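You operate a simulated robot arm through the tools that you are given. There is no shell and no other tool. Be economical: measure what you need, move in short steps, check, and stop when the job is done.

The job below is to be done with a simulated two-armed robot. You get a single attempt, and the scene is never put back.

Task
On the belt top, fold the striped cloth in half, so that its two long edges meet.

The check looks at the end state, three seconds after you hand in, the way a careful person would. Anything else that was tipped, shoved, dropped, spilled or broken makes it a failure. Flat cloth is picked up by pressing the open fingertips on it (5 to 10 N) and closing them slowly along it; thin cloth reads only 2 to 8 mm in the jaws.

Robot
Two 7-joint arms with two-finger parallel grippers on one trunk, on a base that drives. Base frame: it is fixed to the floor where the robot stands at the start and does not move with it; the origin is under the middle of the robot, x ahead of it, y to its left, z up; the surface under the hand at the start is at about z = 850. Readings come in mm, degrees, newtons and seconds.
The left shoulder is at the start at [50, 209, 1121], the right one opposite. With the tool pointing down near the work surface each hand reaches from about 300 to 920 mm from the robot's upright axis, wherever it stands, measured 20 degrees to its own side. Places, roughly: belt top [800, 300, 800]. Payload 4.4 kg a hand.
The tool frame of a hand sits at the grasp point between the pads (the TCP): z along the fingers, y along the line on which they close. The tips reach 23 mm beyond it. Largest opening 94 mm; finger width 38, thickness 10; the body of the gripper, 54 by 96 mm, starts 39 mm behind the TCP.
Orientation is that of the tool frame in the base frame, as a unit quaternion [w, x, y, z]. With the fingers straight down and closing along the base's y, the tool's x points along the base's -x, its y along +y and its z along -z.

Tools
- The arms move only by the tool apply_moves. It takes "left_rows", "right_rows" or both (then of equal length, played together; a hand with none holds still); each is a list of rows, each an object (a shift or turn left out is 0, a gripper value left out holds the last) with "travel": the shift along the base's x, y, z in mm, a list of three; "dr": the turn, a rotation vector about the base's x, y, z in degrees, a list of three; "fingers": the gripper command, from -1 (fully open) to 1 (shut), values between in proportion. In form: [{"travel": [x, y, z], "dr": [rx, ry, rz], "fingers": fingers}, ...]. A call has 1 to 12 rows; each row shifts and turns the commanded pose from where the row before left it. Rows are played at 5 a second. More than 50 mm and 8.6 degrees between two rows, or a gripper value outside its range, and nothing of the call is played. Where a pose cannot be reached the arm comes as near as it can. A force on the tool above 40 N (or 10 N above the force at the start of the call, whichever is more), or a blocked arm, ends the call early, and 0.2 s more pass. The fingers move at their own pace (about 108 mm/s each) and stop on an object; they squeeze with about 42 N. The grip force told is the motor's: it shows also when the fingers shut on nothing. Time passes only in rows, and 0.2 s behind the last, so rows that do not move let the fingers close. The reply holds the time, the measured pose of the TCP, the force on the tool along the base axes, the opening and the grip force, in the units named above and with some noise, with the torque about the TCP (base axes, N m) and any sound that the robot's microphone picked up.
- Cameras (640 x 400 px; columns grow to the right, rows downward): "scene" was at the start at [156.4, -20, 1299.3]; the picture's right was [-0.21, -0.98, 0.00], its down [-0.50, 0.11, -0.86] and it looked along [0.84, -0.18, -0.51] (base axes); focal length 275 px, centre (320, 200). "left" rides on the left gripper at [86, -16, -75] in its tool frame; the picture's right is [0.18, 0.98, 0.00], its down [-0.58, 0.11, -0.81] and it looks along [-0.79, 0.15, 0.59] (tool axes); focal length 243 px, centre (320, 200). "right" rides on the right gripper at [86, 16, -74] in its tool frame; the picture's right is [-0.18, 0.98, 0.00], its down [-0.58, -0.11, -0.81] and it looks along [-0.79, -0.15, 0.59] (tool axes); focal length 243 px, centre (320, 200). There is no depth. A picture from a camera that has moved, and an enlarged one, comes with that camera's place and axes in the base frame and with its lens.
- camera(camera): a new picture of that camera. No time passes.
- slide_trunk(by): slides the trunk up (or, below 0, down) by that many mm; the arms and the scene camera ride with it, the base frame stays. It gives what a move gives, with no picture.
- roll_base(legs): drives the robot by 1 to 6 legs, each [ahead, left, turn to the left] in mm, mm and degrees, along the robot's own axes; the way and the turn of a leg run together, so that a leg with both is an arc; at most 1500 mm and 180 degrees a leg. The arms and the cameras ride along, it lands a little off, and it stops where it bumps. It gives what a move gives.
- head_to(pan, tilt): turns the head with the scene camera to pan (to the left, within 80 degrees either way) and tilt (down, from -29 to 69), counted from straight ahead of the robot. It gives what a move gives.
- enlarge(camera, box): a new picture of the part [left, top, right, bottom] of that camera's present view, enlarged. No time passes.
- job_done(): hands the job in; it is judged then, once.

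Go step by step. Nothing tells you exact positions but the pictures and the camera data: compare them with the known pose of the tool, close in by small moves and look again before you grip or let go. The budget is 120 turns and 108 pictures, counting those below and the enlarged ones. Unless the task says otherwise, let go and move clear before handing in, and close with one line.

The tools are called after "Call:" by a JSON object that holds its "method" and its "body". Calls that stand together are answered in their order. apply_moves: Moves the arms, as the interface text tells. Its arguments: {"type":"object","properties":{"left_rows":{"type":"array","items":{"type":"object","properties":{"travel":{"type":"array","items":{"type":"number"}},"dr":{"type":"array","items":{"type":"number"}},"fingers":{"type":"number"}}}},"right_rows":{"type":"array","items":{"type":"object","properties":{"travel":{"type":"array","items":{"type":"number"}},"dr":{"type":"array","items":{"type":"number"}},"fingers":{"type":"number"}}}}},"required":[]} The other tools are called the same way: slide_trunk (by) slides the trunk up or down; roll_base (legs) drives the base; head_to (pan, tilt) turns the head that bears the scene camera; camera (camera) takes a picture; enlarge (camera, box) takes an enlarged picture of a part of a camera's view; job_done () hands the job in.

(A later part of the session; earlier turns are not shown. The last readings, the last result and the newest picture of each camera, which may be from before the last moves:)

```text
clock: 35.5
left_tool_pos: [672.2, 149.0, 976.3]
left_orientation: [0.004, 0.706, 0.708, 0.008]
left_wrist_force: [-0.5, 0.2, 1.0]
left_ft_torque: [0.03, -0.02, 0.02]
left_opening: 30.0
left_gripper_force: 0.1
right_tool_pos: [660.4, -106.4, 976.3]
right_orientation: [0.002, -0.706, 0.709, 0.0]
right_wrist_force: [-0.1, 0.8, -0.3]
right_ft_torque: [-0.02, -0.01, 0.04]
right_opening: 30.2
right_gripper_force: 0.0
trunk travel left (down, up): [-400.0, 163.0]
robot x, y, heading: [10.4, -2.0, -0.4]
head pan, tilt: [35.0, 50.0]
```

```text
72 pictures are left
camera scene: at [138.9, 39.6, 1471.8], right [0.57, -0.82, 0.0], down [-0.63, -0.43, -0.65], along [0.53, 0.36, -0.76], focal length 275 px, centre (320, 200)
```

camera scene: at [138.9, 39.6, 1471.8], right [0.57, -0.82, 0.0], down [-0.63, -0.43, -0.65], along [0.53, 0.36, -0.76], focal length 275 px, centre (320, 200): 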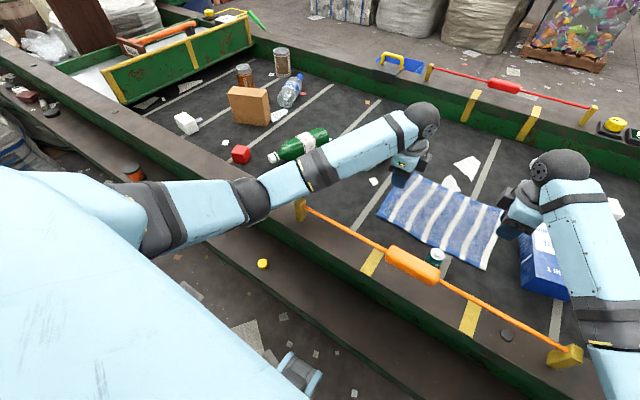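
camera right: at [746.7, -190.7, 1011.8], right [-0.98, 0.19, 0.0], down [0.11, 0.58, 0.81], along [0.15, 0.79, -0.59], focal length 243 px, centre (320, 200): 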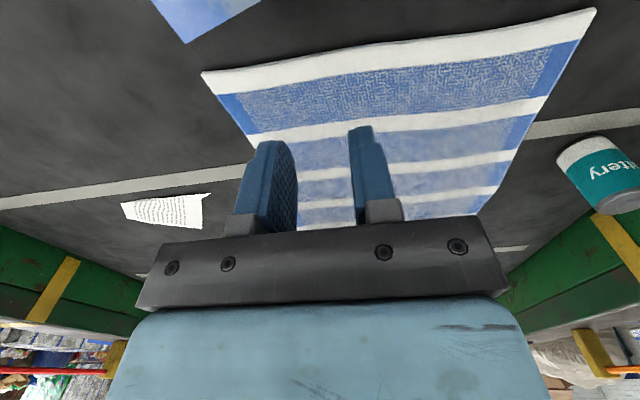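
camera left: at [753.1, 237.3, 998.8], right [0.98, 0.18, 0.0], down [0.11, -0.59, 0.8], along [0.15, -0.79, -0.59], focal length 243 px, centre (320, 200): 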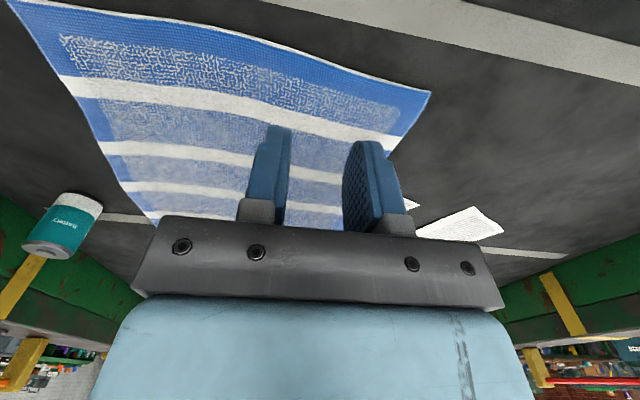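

The left forearm is close to the left guard post. I'll raise the trunk by 110 mm and drive 60 mm ahead to gain reach instead.

Call:
{"method": "slide_trunk", "body": {"by": 110}}

Call:
{"method": "roll_base", "body": {"legs": [[60, 0, 0]]}}

Call:
{"method": "head_to", "body": {"pan": 0, "tilt": 60}}

Call:
{"method": "camera", "body": {"camera": "scene"}}

```text
clock: 36.9
left_tool_pos: [670.7, 150.1, 1076.3]
left_orientation: [-0.001, 0.708, 0.707, 0.002]
left_wrist_force: [0.2, -1.1, -0.5]
left_ft_torque: [0.02, 0.01, 0.0]
left_opening: 29.9
left_gripper_force: 0.0
right_tool_pos: [663.1, -105.9, 1085.6]
right_orientation: [0.0, -0.706, 0.709, 0.0]
right_wrist_force: [0.2, 0.3, 0.0]
right_ft_torque: [-0.01, 0.01, 0.0]
right_opening: 30.1
right_gripper_force: 0.0
trunk travel left (down, up): [-510.0, 53.0]
robot x, y, heading: [13.7, -6.0, -0.5]
head pan, tilt: [35.0, 50.0]
```

```text
clock: 37.9
left_tool_pos: [730.1, 148.1, 1077.5]
left_orientation: [-0.001, 0.707, 0.707, 0.002]
left_wrist_force: [1.0, -0.3, -0.1]
left_ft_torque: [-0.02, 0.04, 0.03]
left_opening: 30.3
left_gripper_force: 0.0
right_tool_pos: [721.9, -106.7, 1084.8]
right_orientation: [0.001, -0.706, 0.708, 0.0]
right_wrist_force: [0.6, -0.2, 0.6]
right_ft_torque: [0.01, 0.01, -0.04]
right_opening: 30.4
right_gripper_force: 0.0
trunk travel left (down, up): [-510.0, 53.0]
robot x, y, heading: [74.2, -2.6, -0.7]
head pan, tilt: [35.0, 50.0]
```

```text
clock: 38.9
left_tool_pos: [729.3, 148.7, 1076.5]
left_orientation: [-0.001, 0.707, 0.707, 0.001]
left_wrist_force: [0.0, -0.5, 1.0]
left_ft_torque: [-0.01, 0.0, 0.01]
left_opening: 30.1
left_gripper_force: 0.1
right_tool_pos: [722.2, -107.3, 1084.2]
right_orientation: [0.0, -0.706, 0.708, -0.001]
right_wrist_force: [-0.9, 0.1, -0.5]
right_ft_torque: [0.0, 0.03, -0.01]
right_opening: 30.3
right_gripper_force: 0.0
trunk travel left (down, up): [-510.0, 53.0]
robot x, y, heading: [71.9, -4.5, -0.6]
head pan, tilt: [0.0, 60.0]
```

```text
71 pictures are left
camera scene: at [206.5, -4.3, 1568.4], right [-0.01, -1.0, 0.0], down [-0.87, 0.01, -0.5], along [0.5, 0.0, -0.87], focal length 275 px, centre (320, 200)
```

scene: 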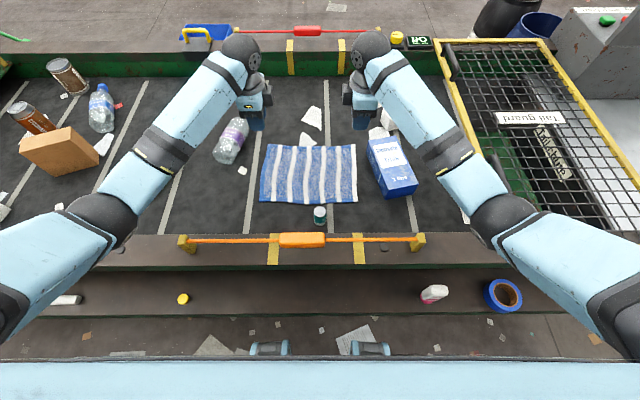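

The base moved freely. I test the far reach again from here, high first and then down.

Call:
{"method": "apply_moves", "body": {"left_rows": [{"travel": [36, 0, -20]}, {"travel": [36, 0, -30]}, {"travel": [36, 0, -30]}, {"travel": [0, 0, -40]}, {"travel": [0, 0, -40]}, {}, {}], "right_rows": [{"travel": [38, 2, -25]}, {"travel": [38, 2, -35]}, {"travel": [38, 2, -30]}, {"travel": [0, 0, -40]}, {"travel": [0, 0, -40]}, {}, {}]}}

Call:
{"method": "camera", "body": {"camera": "scene"}}

Call:
{"method": "camera", "body": {"camera": "right"}}

Call:
{"method": "camera", "body": {"camera": "left"}}

```text
refused: row 2 steps farther than a row can; nothing moved
```

```text
70 pictures are left
camera scene: at [206.5, -4.3, 1568.4], right [-0.01, -1.0, 0.0], down [-0.87, 0.01, -0.5], along [0.5, 0.0, -0.87], focal length 275 px, centre (320, 200)
```

scene: 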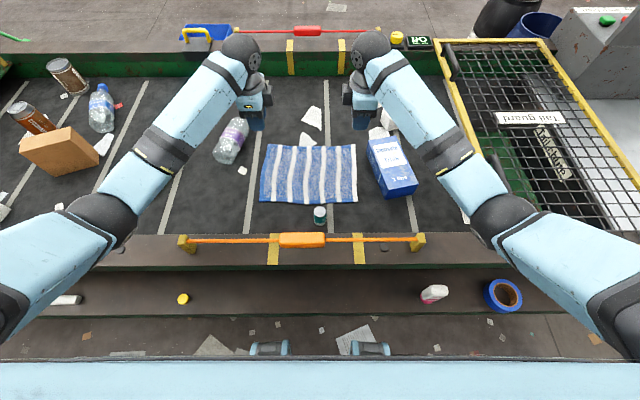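

```text
69 pictures are left
camera right: at [706.3, -192.7, 1160.1], right [-0.98, 0.19, 0.0], down [0.11, 0.58, 0.81], along [0.15, 0.79, -0.59], focal length 243 px, centre (320, 200)
```

right: 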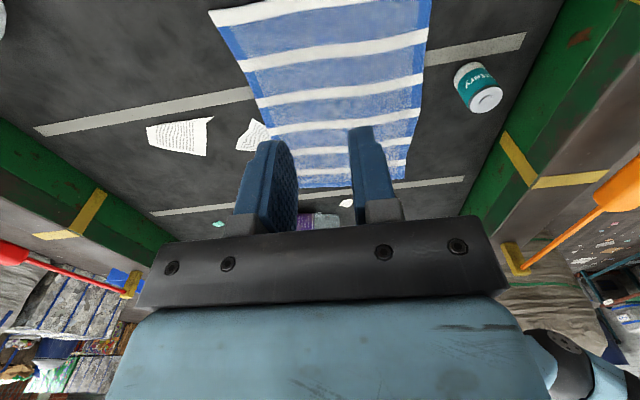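

```text
68 pictures are left
camera left: at [713.6, 235.6, 1151.2], right [0.98, 0.18, 0.0], down [0.11, -0.59, 0.8], along [0.15, -0.79, -0.6], focal length 243 px, centre (320, 200)
```

left: 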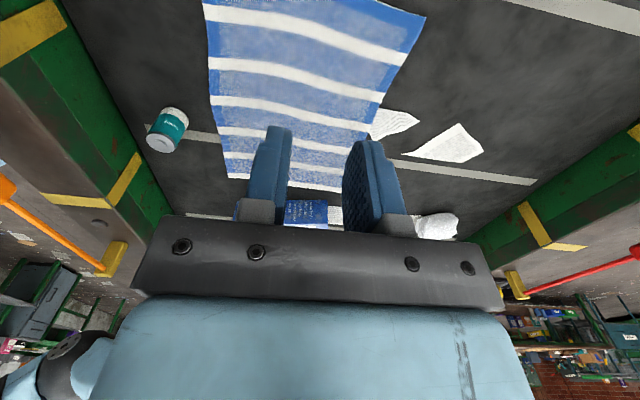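

The step was too long and nothing moved, so I repeat it with smaller steps. Nothing in the scene has changed.

Call:
{"method": "apply_moves", "body": {"left_rows": [{"travel": [28, 0, -20]}, {"travel": [28, 0, -30]}, {"travel": [28, 0, -30]}, {"travel": [27, 0, -30]}, {"travel": [0, 0, -30]}, {"travel": [0, 0, -30]}, {}, {}], "right_rows": [{"travel": [30, 2, -28]}, {"travel": [30, 2, -30]}, {"travel": [30, 2, -30]}, {"travel": [28, 0, -30]}, {"travel": [0, 0, -30]}, {"travel": [0, 0, -30]}, {}, {}]}}

Call:
{"method": "camera", "body": {"camera": "right"}}

Call:
{"method": "camera", "body": {"camera": "left"}}

```text
clock: 40.7
left_tool_pos: [842.6, 148.4, 905.3]
left_orientation: [-0.001, 0.707, 0.708, 0.002]
left_wrist_force: [0.5, -0.3, 0.4]
left_ft_torque: [0.01, -0.03, -0.01]
left_opening: 29.8
left_gripper_force: 0.1
right_tool_pos: [838.0, -101.1, 919.2]
right_orientation: [-0.001, -0.706, 0.709, -0.001]
right_wrist_force: [0.0, 0.0, -0.7]
right_ft_torque: [0.0, -0.01, -0.02]
right_opening: 30.2
right_gripper_force: 0.1
right hand out of reach, approached as far as the arm can: row 6
trunk travel left (down, up): [-510.0, 53.0]
robot x, y, heading: [69.3, -3.9, -0.5]
head pan, tilt: [0.0, 60.0]
```

```text
67 pictures are left
camera right: at [822.0, -187.7, 994.1], right [-0.98, 0.19, 0.0], down [0.11, 0.58, 0.81], along [0.15, 0.79, -0.59], focal length 243 px, centre (320, 200)
```

right: 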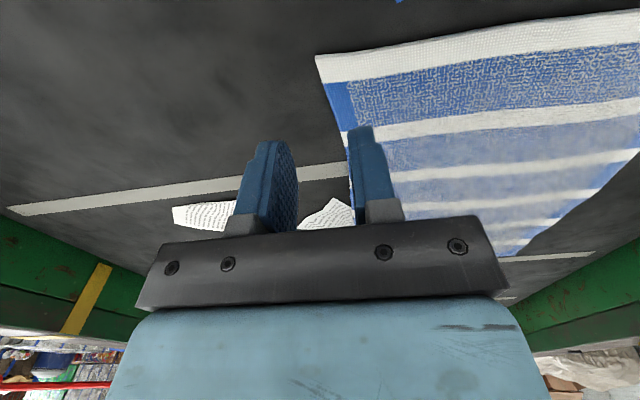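

```text
66 pictures are left
camera left: at [825.8, 235.6, 978.7], right [0.98, 0.18, 0.0], down [0.11, -0.59, 0.8], along [0.15, -0.79, -0.6], focal length 243 px, centre (320, 200)
```

left: 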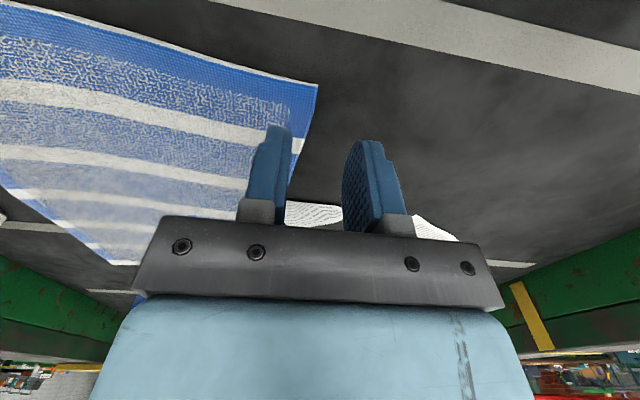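

The far edge measures x ≈ 836 and the hands just reach it. I lift, go back to the near corners, lower the trunk by 30 mm, and check clearance.

Call:
{"method": "apply_moves", "body": {"left_rows": [{"travel": [-15, 0, 35]}, {"travel": [-35, 0, 25]}, {"travel": [-40, 0, 0]}, {"travel": [-40, 0, 0]}, {"travel": [-40, 0, 0]}, {"travel": [-42, 0, 0]}, {}, {}], "right_rows": [{"travel": [-15, 0, 30]}, {"travel": [-35, 0, 20]}, {"travel": [-40, 0, 0]}, {"travel": [-40, 0, 0]}, {"travel": [-40, 0, 0]}, {"travel": [-37, 0, 0]}, {}, {}]}}

Call:
{"method": "slide_trunk", "body": {"by": -30}}

Call:
{"method": "camera", "body": {"camera": "scene"}}

```text
clock: 42.5
left_tool_pos: [631.6, 147.0, 966.6]
left_orientation: [-0.001, 0.708, 0.707, 0.003]
left_wrist_force: [0.4, 0.4, 0.3]
left_ft_torque: [0.02, -0.04, 0.03]
left_opening: 30.3
left_gripper_force: 0.1
right_tool_pos: [629.1, -102.4, 965.4]
right_orientation: [0.0, -0.706, 0.708, 0.0]
right_wrist_force: [-0.1, -0.1, 0.6]
right_ft_torque: [-0.02, -0.01, -0.01]
right_opening: 29.7
right_gripper_force: 0.0
trunk travel left (down, up): [-510.0, 53.0]
robot x, y, heading: [70.8, -1.0, -0.5]
head pan, tilt: [0.0, 60.0]
```

```text
clock: 43.2
left_tool_pos: [633.5, 146.6, 939.4]
left_orientation: [0.001, 0.706, 0.708, 0.005]
left_wrist_force: [-0.2, 0.3, 0.3]
left_ft_torque: [-0.02, -0.02, 0.02]
left_opening: 30.2
left_gripper_force: 0.1
right_tool_pos: [630.7, -100.5, 936.7]
right_orientation: [0.001, -0.706, 0.708, 0.0]
right_wrist_force: [-0.4, 0.1, -0.1]
right_ft_torque: [0.01, 0.0, 0.01]
right_opening: 30.0
right_gripper_force: 0.0
trunk travel left (down, up): [-480.0, 83.0]
robot x, y, heading: [72.5, -2.1, -0.5]
head pan, tilt: [0.0, 60.0]
```

```text
65 pictures are left
camera scene: at [205.5, -5.1, 1539.3], right [-0.01, -1.0, 0.0], down [-0.87, 0.01, -0.5], along [0.5, 0.0, -0.87], focal length 275 px, centre (320, 200)
```

scene: 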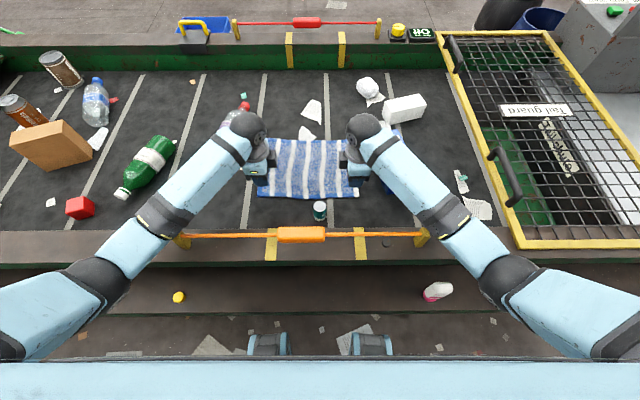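

Clearance looks fine. I lower both hands to just above the cloth.

Call:
{"method": "apply_moves", "body": {"left_rows": [{"travel": [-1, 1, -15]}, {"travel": [-1, 1, -15]}, {"travel": [-1, 1, -14]}, {}, {}], "right_rows": [{"travel": [0, 0, -15]}, {"travel": [0, 0, -15]}, {"travel": [0, 0, -12]}, {}, {}]}}

Call:
{"method": "enlarge", "body": {"camera": "left", "box": [180, 0, 500, 240]}}

Call:
{"method": "enlarge", "body": {"camera": "right", "box": [180, 0, 500, 240]}}

```text
clock: 44.6
left_tool_pos: [640.0, 143.4, 921.3]
left_orientation: [0.017, 0.706, 0.707, 0.02]
left_wrist_force: [0.3, 0.5, 0.2]
left_ft_torque: [-0.01, 0.01, 0.01]
left_opening: 30.1
left_gripper_force: 0.0
right_tool_pos: [633.9, -114.6, 905.6]
right_orientation: [0.014, -0.703, 0.711, -0.006]
right_wrist_force: [0.2, -0.1, -0.1]
right_ft_torque: [0.01, -0.01, -0.02]
right_opening: 29.9
right_gripper_force: 0.1
trunk travel left (down, up): [-480.0, 83.0]
robot x, y, heading: [75.2, -3.9, -0.5]
head pan, tilt: [0.0, 60.0]
stopped in row 5 (left hand): the arm was blocked; the commanded pose is now the measured one
```

```text
1.67 times, centred on (340, 120) of left
camera zoom: at [620.7, 229.2, 994.2], right [0.98, 0.19, 0.05], down [0.07, -0.58, 0.81], along [0.18, -0.79, -0.59], focal length 404 px, centre (287, 333)
```

zoom: 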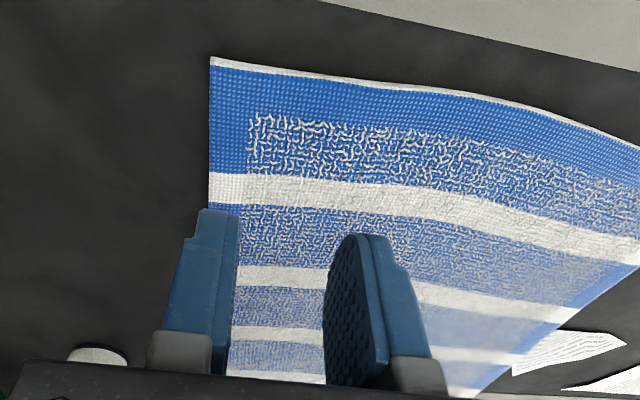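

```text
1.67 times, centred on (340, 120) of right
camera zoom: at [615.7, -200.0, 978.8], right [-0.98, 0.19, -0.02], down [0.09, 0.57, 0.81], along [0.17, 0.8, -0.58], focal length 404 px, centre (287, 333)
```

zoom: 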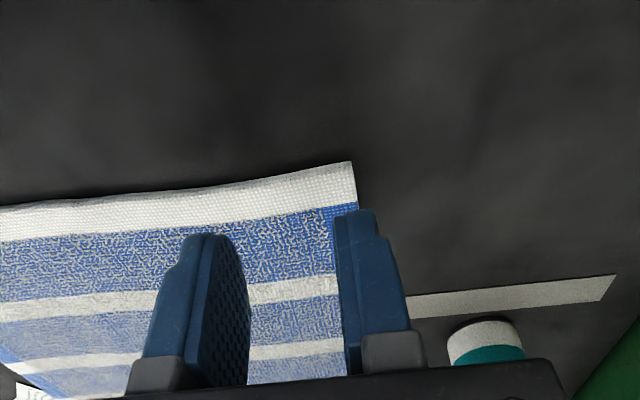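

The left arm is touching something again. I look at it closely.

Call:
{"method": "head_to", "body": {"pan": 45, "tilt": 55}}

Call:
{"method": "camera", "body": {"camera": "scene"}}

```text
clock: 45.7
left_tool_pos: [640.7, 143.7, 918.3]
left_orientation: [0.013, 0.707, 0.707, 0.02]
left_wrist_force: [0.8, 0.5, 0.1]
left_ft_torque: [-0.01, -0.02, 0.01]
left_opening: 30.2
left_gripper_force: 0.1
right_tool_pos: [634.0, -112.7, 904.6]
right_orientation: [0.011, -0.704, 0.71, -0.005]
right_wrist_force: [-0.5, -0.3, -0.1]
right_ft_torque: [0.03, -0.01, -0.02]
right_opening: 30.2
right_gripper_force: 0.0
trunk travel left (down, up): [-480.0, 83.0]
robot x, y, heading: [71.3, -4.8, -0.5]
head pan, tilt: [45.0, 55.0]
```

```text
62 pictures are left
camera scene: at [182.3, 33.9, 1546.4], right [0.7, -0.72, 0.0], down [-0.58, -0.57, -0.58], along [0.42, 0.41, -0.81], focal length 275 px, centre (320, 200)
```

scene: 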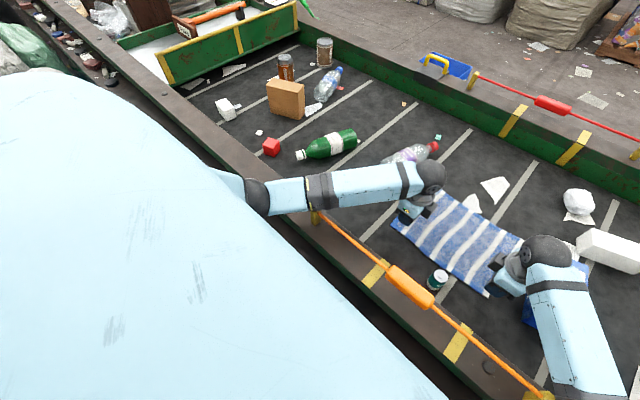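

The left forearm just touches the left guard post. Grasping worked from base x ≈ 13 with the trunk at the top, so I'll grasp there and drive forward while carrying the edge over.

Call:
{"method": "apply_moves", "body": {"left_rows": [{"travel": [0, 0, 40]}, {"travel": [0, 0, 40], "dr": [0, 2, 0]}, {}], "right_rows": [{"travel": [0, 0, 40]}, {"travel": [0, 0, 40]}, {}]}}

Call:
{"method": "slide_trunk", "body": {"by": 80}}

Call:
{"method": "roll_base", "body": {"legs": [[-55, 0, 0]]}}

Call:
{"method": "head_to", "body": {"pan": 0, "tilt": 60}}

```text
clock: 46.5
left_tool_pos: [643.0, 149.9, 985.8]
left_orientation: [-0.003, 0.706, 0.708, -0.003]
left_wrist_force: [-0.1, 1.0, 0.4]
left_ft_torque: [-0.03, 0.04, 0.02]
left_opening: 30.0
left_gripper_force: 0.1
right_tool_pos: [635.5, -104.1, 977.1]
right_orientation: [0.002, -0.705, 0.709, -0.003]
right_wrist_force: [-0.1, 0.1, -0.1]
right_ft_torque: [-0.02, 0.03, 0.02]
right_opening: 30.2
right_gripper_force: 0.0
trunk travel left (down, up): [-480.0, 83.0]
robot x, y, heading: [71.7, -2.4, -0.7]
head pan, tilt: [45.0, 55.0]
```

```text
clock: 47.7
left_tool_pos: [642.7, 150.1, 1068.5]
left_orientation: [-0.003, 0.707, 0.707, -0.002]
left_wrist_force: [0.8, 0.5, 0.3]
left_ft_torque: [0.01, 0.01, 0.02]
left_opening: 30.0
left_gripper_force: 0.1
right_tool_pos: [635.5, -106.2, 1057.3]
right_orientation: [0.004, -0.705, 0.709, -0.003]
right_wrist_force: [-0.2, 0.0, -0.3]
right_ft_torque: [-0.02, 0.01, 0.01]
right_opening: 30.1
right_gripper_force: 0.0
trunk travel left (down, up): [-560.0, 3.0]
robot x, y, heading: [70.9, -3.4, -0.9]
head pan, tilt: [45.0, 55.0]
```

```text
clock: 48.6
left_tool_pos: [591.8, 150.2, 1067.5]
left_orientation: [-0.003, 0.706, 0.708, -0.003]
left_wrist_force: [-1.0, -0.1, -0.4]
left_ft_torque: [-0.02, 0.05, -0.01]
left_opening: 30.1
left_gripper_force: 0.0
right_tool_pos: [583.6, -104.5, 1055.6]
right_orientation: [0.003, -0.704, 0.71, -0.003]
right_wrist_force: [-0.6, 0.4, -0.5]
right_ft_torque: [0.03, 0.0, 0.02]
right_opening: 30.3
right_gripper_force: 0.0
trunk travel left (down, up): [-560.0, 3.0]
robot x, y, heading: [18.5, 0.3, -0.5]
head pan, tilt: [45.0, 55.0]
```

```text
clock: 49.8
left_tool_pos: [590.1, 150.4, 1069.1]
left_orientation: [-0.002, 0.707, 0.707, -0.002]
left_wrist_force: [-0.3, -0.3, 0.5]
left_ft_torque: [0.02, 0.04, 0.0]
left_opening: 29.9
left_gripper_force: 0.1
right_tool_pos: [582.5, -105.4, 1058.8]
right_orientation: [0.003, -0.704, 0.71, -0.004]
right_wrist_force: [0.6, 0.0, 0.2]
right_ft_torque: [0.01, 0.01, 0.01]
right_opening: 30.1
right_gripper_force: 0.1
trunk travel left (down, up): [-560.0, 3.0]
robot x, y, heading: [19.2, 2.7, -0.7]
head pan, tilt: [0.0, 60.0]
```

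Now move over the near corners and down to just above the cloth.

Call:
{"method": "apply_moves", "body": {"left_rows": [{"travel": [39, 0, 0]}, {"travel": [0, 0, -35]}, {"travel": [0, 0, -35]}, {"travel": [0, 0, -35]}, {"travel": [0, 0, -35]}, {"travel": [0, 0, -31]}, {}, {}], "right_rows": [{"travel": [46, 4, 0], "dr": [0, 0, 0.5]}, {"travel": [0, 0, -30]}, {"travel": [0, 0, -35]}, {"travel": [0, 0, -35]}, {"travel": [0, 0, -35]}, {"travel": [0, 0, -26]}, {}, {}]}}

Call:
{"method": "enlarge", "body": {"camera": "left", "box": [180, 0, 500, 240]}}

Call:
{"method": "enlarge", "body": {"camera": "right", "box": [180, 0, 500, 240]}}

```text
clock: 51.6
left_tool_pos: [627.9, 150.7, 894.6]
left_orientation: [-0.003, 0.706, 0.708, -0.001]
left_wrist_force: [0.9, 0.1, -0.3]
left_ft_torque: [-0.01, -0.03, -0.02]
left_opening: 30.2
left_gripper_force: 0.0
right_tool_pos: [627.1, -101.1, 896.0]
right_orientation: [-0.004, 0.707, -0.707, 0.003]
right_wrist_force: [0.2, 0.9, -0.8]
right_ft_torque: [0.03, 0.0, -0.03]
right_opening: 30.1
right_gripper_force: 0.0
trunk travel left (down, up): [-560.0, 3.0]
robot x, y, heading: [18.9, -1.6, -0.9]
head pan, tilt: [0.0, 60.0]
```

```text
1.67 times, centred on (340, 120) of left
camera zoom: at [612.3, 238.1, 969.6], right [0.98, 0.19, -0.01], down [0.11, -0.58, 0.81], along [0.15, -0.79, -0.59], focal length 404 px, centre (287, 333)
```

zoom: 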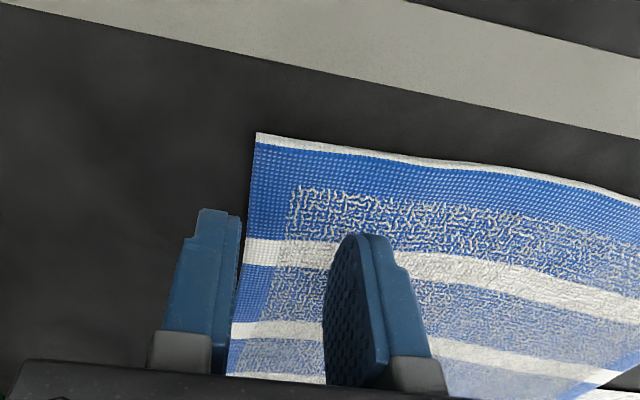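

```text
1.67 times, centred on (340, 120) of right
camera zoom: at [610.8, -187.2, 970.6], right [-0.98, 0.18, -0.01], down [0.1, 0.58, 0.81], along [0.15, 0.79, -0.59], focal length 404 px, centre (287, 333)
```

zoom: 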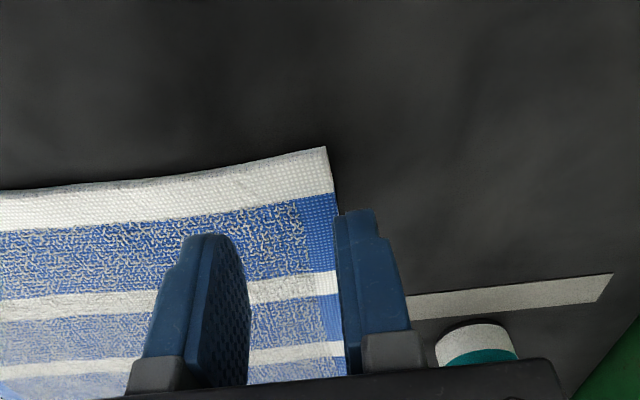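

The near edge is at x ≈ 614 on both sides. I shift 7 mm inward, narrow the opening to about 22 mm, and come down in small steps to feel contact.

Call:
{"method": "apply_moves", "body": {"left_rows": [{"travel": [7, 0, 0], "fingers": 0.53}, {"travel": [0, 0, -6]}, {"travel": [0, 0, -5]}, {}], "right_rows": [{"travel": [7, 0, 0], "fingers": 0.53}, {"travel": [0, 0, -7]}, {"travel": [0, 0, -5]}, {}]}}

Call:
{"method": "apply_moves", "body": {"left_rows": [{"travel": [0, 0, -2]}, {"travel": [0, 0, -2]}, {}], "right_rows": [{"travel": [0, 0, -2]}, {"travel": [0, 0, -2]}, {}]}}

```text
clock: 52.6
left_tool_pos: [635.9, 151.1, 887.2]
left_orientation: [-0.001, 0.707, 0.708, -0.002]
left_wrist_force: [-1.3, -0.6, 0.3]
left_ft_torque: [-0.02, 0.02, 0.01]
left_opening: 22.1
left_gripper_force: 0.1
right_tool_pos: [634.8, -100.8, 882.9]
right_orientation: [-0.004, 0.708, -0.706, 0.004]
right_wrist_force: [0.3, -0.1, 0.6]
right_ft_torque: [-0.03, -0.03, 0.0]
right_opening: 22.1
right_gripper_force: 0.0
trunk travel left (down, up): [-560.0, 3.0]
robot x, y, heading: [14.2, -1.9, -0.6]
head pan, tilt: [0.0, 60.0]
```

```text
clock: 53.4
left_tool_pos: [635.7, 150.6, 882.0]
left_orientation: [-0.002, 0.706, 0.708, -0.002]
left_wrist_force: [0.7, -0.1, -0.1]
left_ft_torque: [-0.01, 0.02, -0.01]
left_opening: 22.0
left_gripper_force: 0.0
right_tool_pos: [634.3, -101.4, 881.1]
right_orientation: [-0.004, 0.707, -0.707, 0.004]
right_wrist_force: [0.0, 0.7, 0.2]
right_ft_torque: [0.0, -0.03, -0.02]
right_opening: 22.1
right_gripper_force: 0.0
trunk travel left (down, up): [-560.0, 3.0]
robot x, y, heading: [18.4, 1.2, -0.9]
head pan, tilt: [0.0, 60.0]
```

No contact yet at about z = 881. I continue in 2 mm steps.

Call:
{"method": "apply_moves", "body": {"left_rows": [{"travel": [0, 0, -2]}, {"travel": [0, 0, -2]}, {}], "right_rows": [{"travel": [0, 0, -2]}, {"travel": [0, 0, -2]}, {}]}}

Call:
{"method": "apply_moves", "body": {"left_rows": [{"travel": [0, 0, -2]}, {}], "right_rows": [{"travel": [0, 0, -2]}, {}]}}

```text
clock: 54.2
left_tool_pos: [635.4, 149.0, 880.4]
left_orientation: [-0.001, 0.707, 0.708, -0.002]
left_wrist_force: [-0.4, -0.6, 0.1]
left_ft_torque: [0.01, 0.02, 0.0]
left_opening: 22.3
left_gripper_force: 0.0
right_tool_pos: [634.2, -100.9, 877.0]
right_orientation: [-0.004, 0.708, -0.707, 0.004]
right_wrist_force: [-2.2, 0.0, 5.6]
right_ft_torque: [0.02, 0.01, 0.02]
right_opening: 22.2
right_gripper_force: 0.2
trunk travel left (down, up): [-560.0, 3.0]
robot x, y, heading: [20.9, -2.0, -0.7]
head pan, tilt: [0.0, 60.0]
```

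```text
clock: 54.8
left_tool_pos: [635.4, 150.1, 878.8]
left_orientation: [-0.001, 0.707, 0.708, -0.001]
left_wrist_force: [0.5, -0.4, 1.3]
left_ft_torque: [0.03, 0.03, 0.03]
left_opening: 21.9
left_gripper_force: 0.1
right_tool_pos: [635.4, -100.5, 875.3]
right_orientation: [-0.004, 0.708, -0.706, 0.004]
right_wrist_force: [-2.3, -5.0, 14.6]
right_ft_torque: [-0.06, 0.07, 0.0]
right_opening: 22.1
right_gripper_force: 0.5
trunk travel left (down, up): [-560.0, 3.0]
robot x, y, heading: [17.9, -4.2, -0.8]
head pan, tilt: [0.0, 60.0]
```

The right hand presses at about 14 N and the left at about 1 N, so I even them out before closing.

Call:
{"method": "apply_moves", "body": {"left_rows": [{"travel": [0, 0, -1.6]}, {}], "right_rows": [{"travel": [0, 0, 1.5]}, {}]}}

```text
clock: 55.4
left_tool_pos: [636.4, 149.7, 877.7]
left_orientation: [-0.001, 0.706, 0.708, -0.002]
left_wrist_force: [-1.2, 1.8, 7.0]
left_ft_torque: [0.04, 0.02, 0.01]
left_opening: 22.3
left_gripper_force: 0.1
right_tool_pos: [634.6, -100.3, 876.1]
right_orientation: [-0.004, 0.708, -0.706, 0.003]
right_wrist_force: [0.1, -2.5, 5.8]
right_ft_torque: [-0.06, 0.03, -0.02]
right_opening: 22.4
right_gripper_force: 0.2
trunk travel left (down, up): [-560.0, 3.0]
robot x, y, heading: [21.3, -3.6, -0.7]
head pan, tilt: [0.0, 60.0]
```

Both hands press at 6–7 N. Closing slowly now.

Call:
{"method": "apply_moves", "body": {"left_rows": [{"fingers": 0.6}, {"fingers": 0.66}, {"fingers": 0.72}, {"fingers": 0.78}, {"fingers": 0.84}, {"fingers": 0.89}, {"fingers": 0.94}, {"fingers": 1.0}, {}, {}], "right_rows": [{"fingers": 0.6}, {"fingers": 0.66}, {"fingers": 0.72}, {"fingers": 0.78}, {"fingers": 0.84}, {"fingers": 0.89}, {"fingers": 0.94}, {"fingers": 1.0}, {}, {}]}}

Call:
{"method": "enlarge", "body": {"camera": "left", "box": [180, 0, 500, 240]}}

Call:
{"method": "enlarge", "body": {"camera": "right", "box": [180, 0, 500, 240]}}

```text
clock: 57.6
left_tool_pos: [635.4, 149.6, 876.2]
left_orientation: [-0.001, 0.706, 0.708, -0.001]
left_wrist_force: [2.3, -1.0, 5.4]
left_ft_torque: [-0.03, -0.05, -0.06]
left_opening: 3.9
left_gripper_force: 42.2
right_tool_pos: [635.5, -100.9, 877.5]
right_orientation: [-0.004, 0.708, -0.707, 0.003]
right_wrist_force: [2.1, -0.6, 11.6]
right_ft_torque: [-0.02, -0.03, 0.03]
right_opening: 3.7
right_gripper_force: 41.9
trunk travel left (down, up): [-560.0, 3.0]
robot x, y, heading: [19.8, 0.5, -0.9]
head pan, tilt: [0.0, 60.0]
```

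```text
1.67 times, centred on (340, 120) of left
camera zoom: at [618.8, 237.1, 950.4], right [0.98, 0.19, 0.0], down [0.11, -0.58, 0.81], along [0.15, -0.79, -0.59], focal length 404 px, centre (287, 333)
```

zoom: 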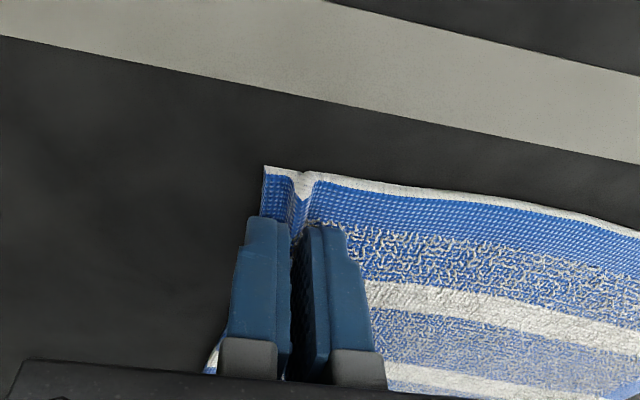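

```text
1.67 times, centred on (340, 120) of right
camera zoom: at [618.9, -187.2, 952.5], right [-0.98, 0.18, -0.01], down [0.1, 0.58, 0.81], along [0.15, 0.79, -0.59], focal length 404 px, centre (287, 333)
```

zoom: 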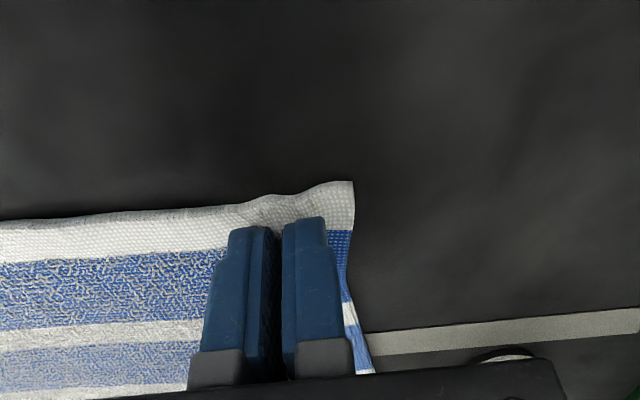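

Both jaws read about 3.8 mm, so the cloth is gripped. I lift the near edge along a low arc over the fold line.

Call:
{"method": "apply_moves", "body": {"left_rows": [{"travel": [1, 0, 10]}, {"travel": [2, 0, 12]}, {"travel": [6, 0, 14]}, {"travel": [10, 0, 12]}, {"travel": [14, 0, 10]}, {"travel": [16, 0, 8]}, {"travel": [16, 0, 4]}, {}], "right_rows": [{"travel": [1, 0, 10]}, {"travel": [2, 0, 12]}, {"travel": [6, 0, 14]}, {"travel": [10, 0, 12]}, {"travel": [14, 0, 10]}, {"travel": [16, 0, 8]}, {"travel": [16, 0, 4]}, {}]}}

Call:
{"method": "camera", "body": {"camera": "scene"}}

Call:
{"method": "camera", "body": {"camera": "left"}}

```text
clock: 59.4
left_tool_pos: [701.3, 149.3, 946.3]
left_orientation: [-0.002, 0.707, 0.708, -0.002]
left_wrist_force: [-1.0, 0.2, -0.4]
left_ft_torque: [-0.01, -0.01, -0.03]
left_opening: 3.8
left_gripper_force: 42.3
right_tool_pos: [699.3, -101.2, 945.5]
right_orientation: [-0.004, 0.708, -0.706, 0.004]
right_wrist_force: [-0.5, -0.4, 0.1]
right_ft_torque: [0.05, 0.02, -0.02]
right_opening: 2.9
right_gripper_force: 42.3
trunk travel left (down, up): [-560.0, 3.0]
robot x, y, heading: [18.2, -1.3, -0.8]
head pan, tilt: [0.0, 60.0]
```

```text
57 pictures are left
camera scene: at [153.4, -4.3, 1618.4], right [-0.01, -1.0, 0.0], down [-0.87, 0.01, -0.5], along [0.5, -0.01, -0.87], focal length 275 px, centre (320, 200)
```

scene: 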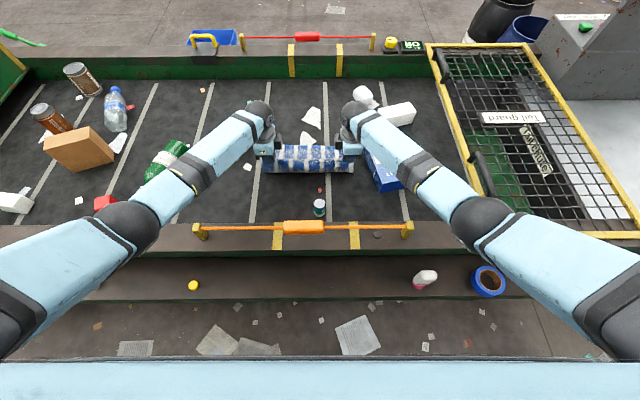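

```text
56 pictures are left
camera left: at [684.4, 236.9, 1020.4], right [0.98, 0.19, 0.0], down [0.11, -0.58, 0.81], along [0.15, -0.79, -0.59], focal length 243 px, centre (320, 200)
```

left: 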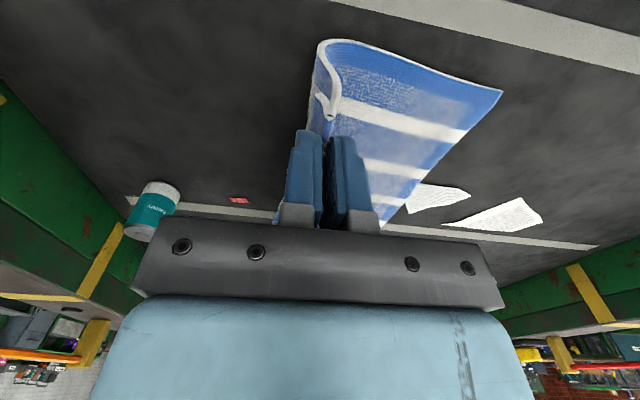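

The near edge is lifted with both corners held, and the far half lies still. Now drive 60 mm ahead so the hands carry the edge over.

Call:
{"method": "roll_base", "body": {"legs": [[60, 0, 0]]}}

Call:
{"method": "camera", "body": {"camera": "left"}}

Call:
{"method": "camera", "body": {"camera": "right"}}

```text
clock: 60.3
left_tool_pos: [759.0, 149.1, 947.2]
left_orientation: [-0.002, 0.707, 0.707, -0.001]
left_wrist_force: [0.5, 0.1, -0.8]
left_ft_torque: [0.0, 0.01, -0.04]
left_opening: 4.0
left_gripper_force: 41.7
right_tool_pos: [759.1, -102.7, 947.0]
right_orientation: [-0.004, 0.708, -0.707, 0.004]
right_wrist_force: [-0.5, 0.3, 0.8]
right_ft_torque: [-0.06, 0.0, -0.05]
right_opening: 3.1
right_gripper_force: 41.6
trunk travel left (down, up): [-560.0, 3.0]
robot x, y, heading: [75.9, -2.4, -0.6]
head pan, tilt: [0.0, 60.0]
```

```text
55 pictures are left
camera left: at [742.7, 235.9, 1020.9], right [0.98, 0.18, 0.0], down [0.11, -0.58, 0.81], along [0.15, -0.79, -0.59], focal length 243 px, centre (320, 200)
```

left: 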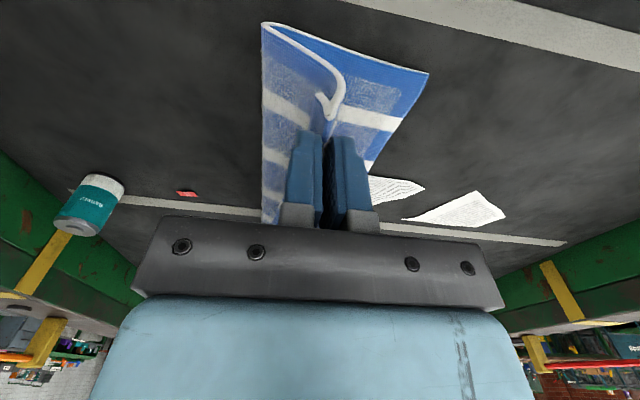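

```text
54 pictures are left
camera right: at [741.6, -188.1, 1021.5], right [-0.98, 0.18, -0.01], down [0.1, 0.58, 0.81], along [0.15, 0.79, -0.59], focal length 243 px, centre (320, 200)
```

right: 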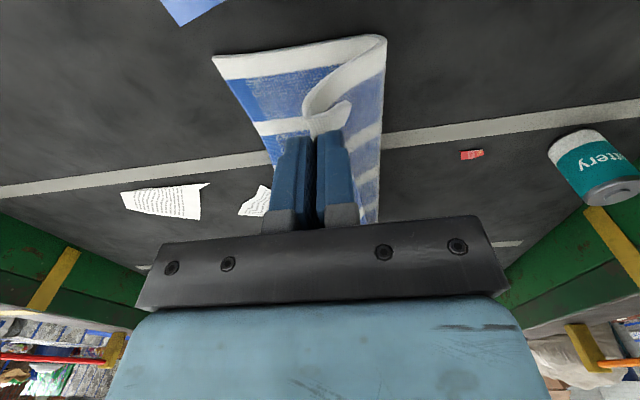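

The flap at the grip points back toward the robot on top of the upper layer. I'll set the gripped ridge down about 33 mm short of the far edge and later flip the flap outward. First I move forward a little, then lower the trunk by 40 mm.

Call:
{"method": "apply_moves", "body": {"left_rows": [{"travel": [12, 0, 0]}, {"travel": [10, 0, 0]}, {}], "right_rows": [{"travel": [12, 0.5, 0]}, {"travel": [10, 0.5, 0]}, {}]}}

Call:
{"method": "slide_trunk", "body": {"by": -40}}

Call:
{"method": "apply_moves", "body": {"left_rows": [{"travel": [8, 0, -6]}, {"travel": [8, 0, -6]}, {"travel": [6, 0, -6]}, {}], "right_rows": [{"travel": [8, 0, -6]}, {"travel": [8, 0, -6]}, {"travel": [6, 0, -6]}, {}]}}

Call:
{"method": "camera", "body": {"camera": "left"}}

Call:
{"method": "camera", "body": {"camera": "right"}}

```text
clock: 61.1
left_tool_pos: [781.4, 149.4, 946.8]
left_orientation: [-0.002, 0.707, 0.708, -0.003]
left_wrist_force: [0.2, -0.7, 0.0]
left_ft_torque: [-0.01, 0.01, -0.05]
left_opening: 3.8
left_gripper_force: 42.3
right_tool_pos: [780.0, -101.1, 945.4]
right_orientation: [-0.004, 0.708, -0.706, 0.004]
right_wrist_force: [-0.2, -0.5, -0.8]
right_ft_torque: [0.01, 0.02, -0.04]
right_opening: 2.9
right_gripper_force: 42.2
trunk travel left (down, up): [-560.0, 3.0]
robot x, y, heading: [80.0, -3.7, -0.8]
head pan, tilt: [0.0, 60.0]
```

```text
clock: 62.0
left_tool_pos: [781.4, 149.9, 906.5]
left_orientation: [-0.002, 0.707, 0.707, -0.001]
left_wrist_force: [0.0, 0.2, 0.0]
left_ft_torque: [0.0, 0.05, -0.05]
left_opening: 3.9
left_gripper_force: 41.6
right_tool_pos: [780.7, -100.9, 905.3]
right_orientation: [-0.004, 0.707, -0.707, 0.004]
right_wrist_force: [0.2, -0.4, -0.2]
right_ft_torque: [0.03, 0.04, -0.03]
right_opening: 3.0
right_gripper_force: 41.9
trunk travel left (down, up): [-520.0, 43.0]
robot x, y, heading: [79.8, -4.5, -0.7]
head pan, tilt: [0.0, 60.0]
```

```text
clock: 63.0
left_tool_pos: [804.0, 149.4, 889.8]
left_orientation: [-0.002, 0.707, 0.707, -0.002]
left_wrist_force: [-0.8, -0.6, 1.0]
left_ft_torque: [-0.04, 0.06, -0.02]
left_opening: 4.0
left_gripper_force: 42.0
right_tool_pos: [802.9, -100.7, 888.8]
right_orientation: [-0.004, 0.707, -0.707, 0.004]
right_wrist_force: [-0.4, 0.8, 0.7]
right_ft_torque: [0.02, 0.08, -0.03]
right_opening: 3.1
right_gripper_force: 41.7
trunk travel left (down, up): [-520.0, 43.0]
robot x, y, heading: [73.8, -0.9, -0.7]
head pan, tilt: [0.0, 60.0]
```

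```text
53 pictures are left
camera left: at [787.3, 236.4, 962.5], right [0.98, 0.18, 0.0], down [0.11, -0.58, 0.81], along [0.15, -0.79, -0.59], focal length 243 px, centre (320, 200)
```

left: 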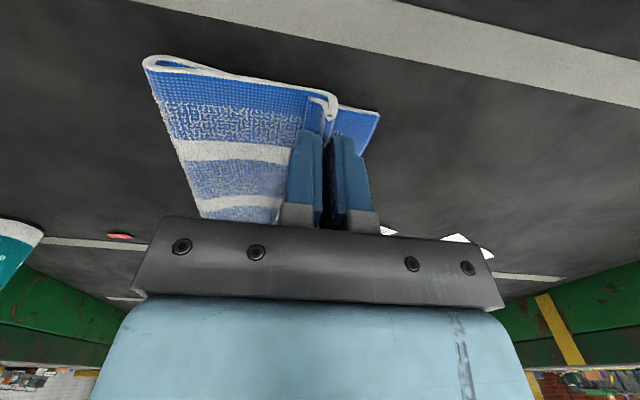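

```text
52 pictures are left
camera right: at [786.5, -187.4, 963.4], right [-0.98, 0.18, -0.01], down [0.1, 0.58, 0.81], along [0.15, 0.79, -0.59], focal length 243 px, centre (320, 200)
```

right: 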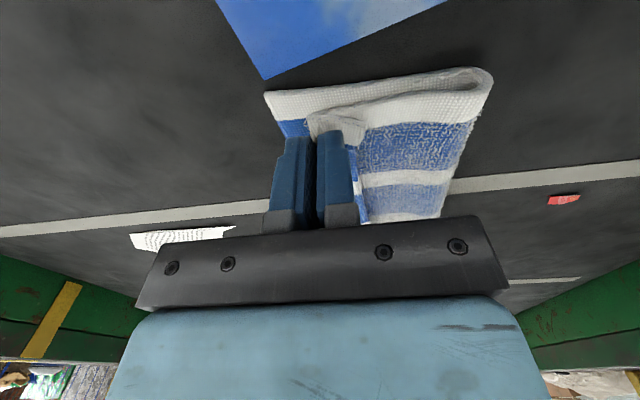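

The fold is clean, with the flap on top. I lower to light contact, open a little, and rise.

Call:
{"method": "apply_moves", "body": {"left_rows": [{"travel": [0, 0, -4]}, {"travel": [0, 0, -4]}, {}, {"fingers": 0.85}, {"fingers": 0.7}, {}, {"travel": [0, 0, 10]}, {"travel": [0, 0, 25]}, {"travel": [0, 0, 30]}, {}], "right_rows": [{"travel": [0, 0, -4]}, {"travel": [0, 0, -4]}, {}, {"fingers": 0.85}, {"fingers": 0.7}, {}, {"travel": [0, 0, 10]}, {"travel": [0, 0, 25]}, {"travel": [0, 0, 30]}, {}]}}

Call:
{"method": "camera", "body": {"camera": "left"}}

Call:
{"method": "camera", "body": {"camera": "right"}}

Call:
{"method": "enlarge", "body": {"camera": "scene", "box": [220, 90, 420, 215]}}

```text
clock: 65.2
left_tool_pos: [807.3, 149.9, 945.7]
left_orientation: [-0.002, 0.707, 0.707, -0.002]
left_wrist_force: [0.9, -0.8, -0.3]
left_ft_torque: [0.0, 0.0, -0.03]
left_opening: 14.0
left_gripper_force: 0.1
right_tool_pos: [803.8, -100.8, 943.6]
right_orientation: [0.003, -0.707, 0.707, -0.004]
right_wrist_force: [0.2, -0.2, -0.3]
right_ft_torque: [-0.04, 0.0, -0.02]
right_opening: 14.1
right_gripper_force: 0.1
trunk travel left (down, up): [-520.0, 43.0]
robot x, y, heading: [76.6, 0.3, -0.9]
head pan, tilt: [0.0, 60.0]
```

```text
51 pictures are left
camera left: at [790.0, 236.7, 1020.3], right [0.98, 0.18, -0.01], down [0.11, -0.58, 0.81], along [0.15, -0.79, -0.59], focal length 243 px, centre (320, 200)
```

left: 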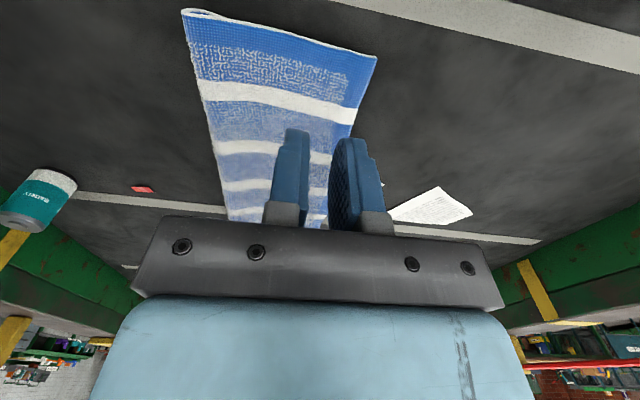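

```text
50 pictures are left
camera right: at [787.3, -187.1, 1018.9], right [-0.98, 0.18, -0.01], down [0.1, 0.58, 0.81], along [0.15, 0.79, -0.59], focal length 243 px, centre (320, 200)
```

right: 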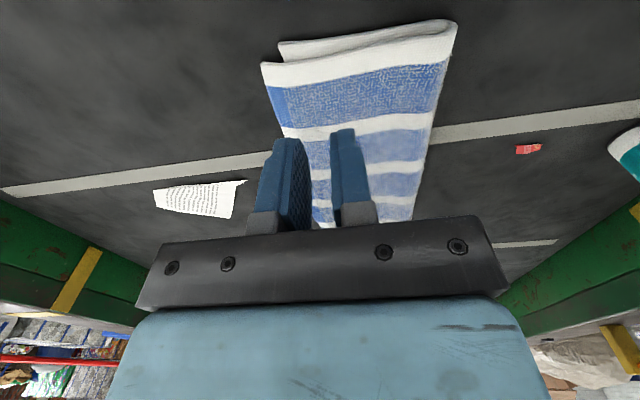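

```text
3.20 times, centred on (320, 152) of scene
camera zoom: at [213.6, -5.1, 1578.2], right [-0.01, -1.0, 0.0], down [-0.87, 0.01, -0.5], along [0.5, -0.01, -0.87], focal length 879 px, centre (320, 352)
```

zoom: 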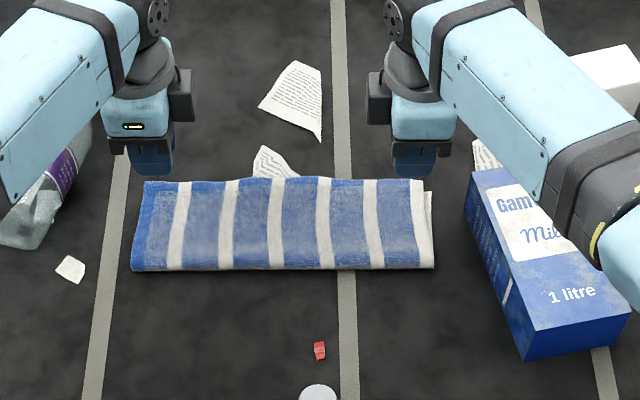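

The flap has sprung out by itself and the fold looks good. I move the hands up and away and inspect the edges.

Call:
{"method": "apply_moves", "body": {"left_rows": [{"travel": [-10, 5, 45]}, {"travel": [-20, 20, 40]}, {"travel": [-20, 30, 20]}, {"travel": [-20, 30, 20]}, {"travel": [0, 30, 20]}, {}], "right_rows": [{"travel": [-10, -5, 45]}, {"travel": [-20, -20, 40]}, {"travel": [-20, -30, 20]}, {"travel": [-20, -30, 20]}, {"travel": [0, -30, 20]}, {}]}}

Call:
{"method": "enlarge", "body": {"camera": "right", "box": [200, 0, 520, 200]}}

Call:
{"method": "enlarge", "body": {"camera": "left", "box": [160, 0, 480, 200]}}

Call:
{"method": "enlarge", "body": {"camera": "scene", "box": [240, 120, 400, 220]}}

Call:
{"method": "camera", "body": {"camera": "scene"}}

```text
clock: 66.6
left_tool_pos: [733.9, 264.3, 1091.8]
left_orientation: [-0.002, 0.707, 0.707, -0.002]
left_wrist_force: [0.2, -0.4, 1.1]
left_ft_torque: [0.02, 0.03, 0.01]
left_opening: 14.2
left_gripper_force: 0.1
right_tool_pos: [732.1, -214.6, 1090.4]
right_orientation: [-0.002, 0.708, -0.707, 0.003]
right_wrist_force: [0.5, -0.3, -0.2]
right_ft_torque: [0.01, 0.0, -0.02]
right_opening: 14.0
right_gripper_force: 0.1
trunk travel left (down, up): [-520.0, 43.0]
robot x, y, heading: [79.0, -2.8, -0.6]
head pan, tilt: [0.0, 60.0]
```

```text
2.00 times, centred on (360, 100) of right
camera zoom: at [715.3, -300.9, 1165.2], right [-0.98, 0.18, -0.01], down [0.1, 0.58, 0.81], along [0.15, 0.79, -0.59], focal length 485 px, centre (240, 400)
```

zoom: 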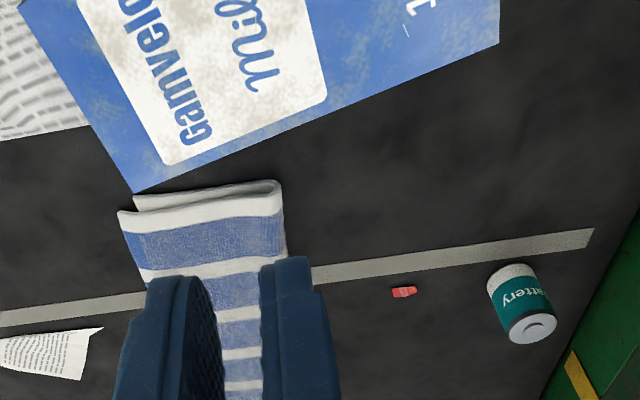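

```text
2.00 times, centred on (320, 100) of left
camera zoom: at [717.9, 351.8, 1164.6], right [0.98, 0.18, -0.01], down [0.11, -0.58, 0.81], along [0.15, -0.79, -0.59], focal length 485 px, centre (320, 400)
```

zoom: 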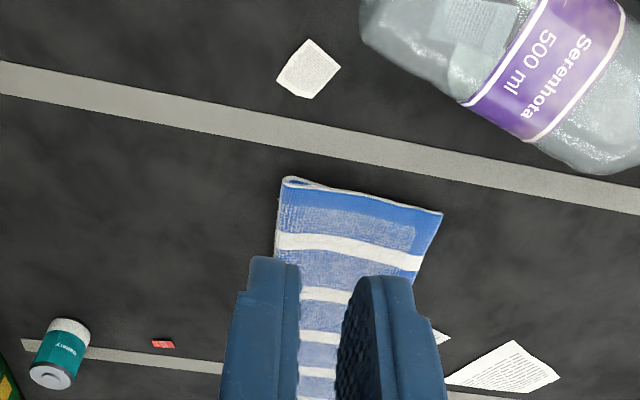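

```text
4.00 times, centred on (320, 170) of scene
camera zoom: at [213.3, -5.0, 1578.3], right [-0.01, -1.0, 0.0], down [-0.87, 0.01, -0.5], along [0.5, -0.01, -0.87], focal length 1099 px, centre (320, 320)
```

zoom: 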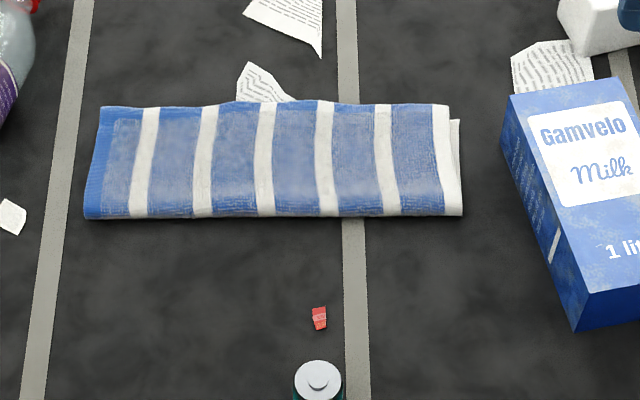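

```text
45 pictures are left
camera scene: at [213.3, -5.0, 1578.3], right [-0.01, -1.0, 0.0], down [-0.87, 0.01, -0.5], along [0.5, -0.01, -0.87], focal length 275 px, centre (320, 200)
```

scene: 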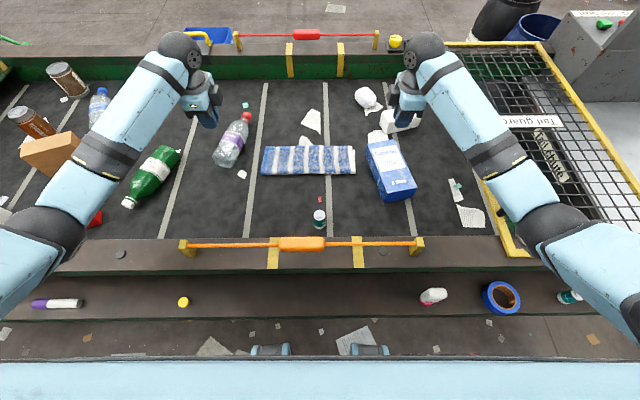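

The left corners align. On the right, the upper edge overhangs the lower one by roughly 13 mm, so I take a closer look there.

Call:
{"method": "apply_moves", "body": {"right_rows": [{"travel": [30, 10, -30]}, {"travel": [30, 20, -30]}, {"travel": [20, 20, -30]}, {"travel": [20, 20, -30]}, {}]}}

Call:
{"method": "enlarge", "body": {"camera": "right", "box": [260, 0, 500, 150]}}

Call:
{"method": "enlarge", "body": {"camera": "scene", "box": [320, 135, 376, 185]}}

```text
clock: 67.8
left_tool_pos: [733.1, 263.2, 1091.1]
left_orientation: [-0.002, 0.708, 0.707, 0.0]
left_wrist_force: [0.2, 0.3, -0.6]
left_ft_torque: [0.01, -0.03, 0.02]
left_opening: 14.1
left_gripper_force: 0.0
right_tool_pos: [830.8, -146.6, 969.9]
right_orientation: [-0.004, 0.708, -0.707, 0.004]
right_wrist_force: [0.1, 0.1, -0.1]
right_ft_torque: [0.0, -0.02, -0.02]
right_opening: 14.3
right_gripper_force: 0.0
trunk travel left (down, up): [-520.0, 43.0]
robot x, y, heading: [77.9, -3.5, -0.6]
head pan, tilt: [0.0, 60.0]
```

```text
2.67 times, centred on (380, 75) of right
camera zoom: at [814.5, -232.5, 1045.5], right [-0.98, 0.18, -0.01], down [0.1, 0.58, 0.81], along [0.15, 0.79, -0.59], focal length 647 px, centre (160, 533)
```

zoom: 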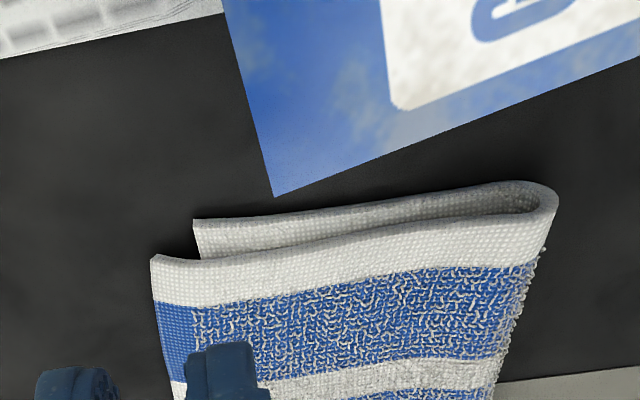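

```text
8.00 times, centred on (348, 160) of scene
camera zoom: at [212.0, -6.2, 1578.4], right [-0.01, -1.0, 0.0], down [-0.87, 0.01, -0.5], along [0.5, -0.01, -0.87], focal length 2198 px, centre (96, 520)
```

zoom: 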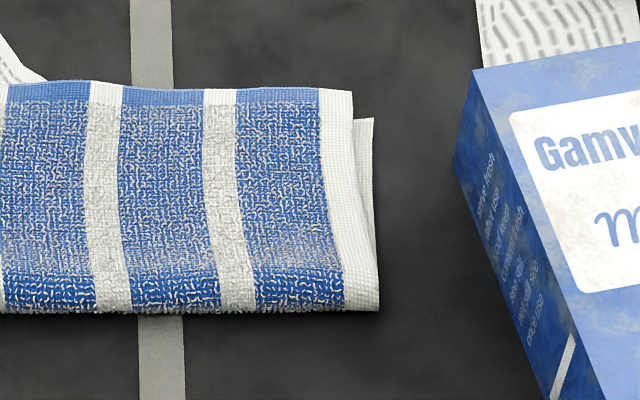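

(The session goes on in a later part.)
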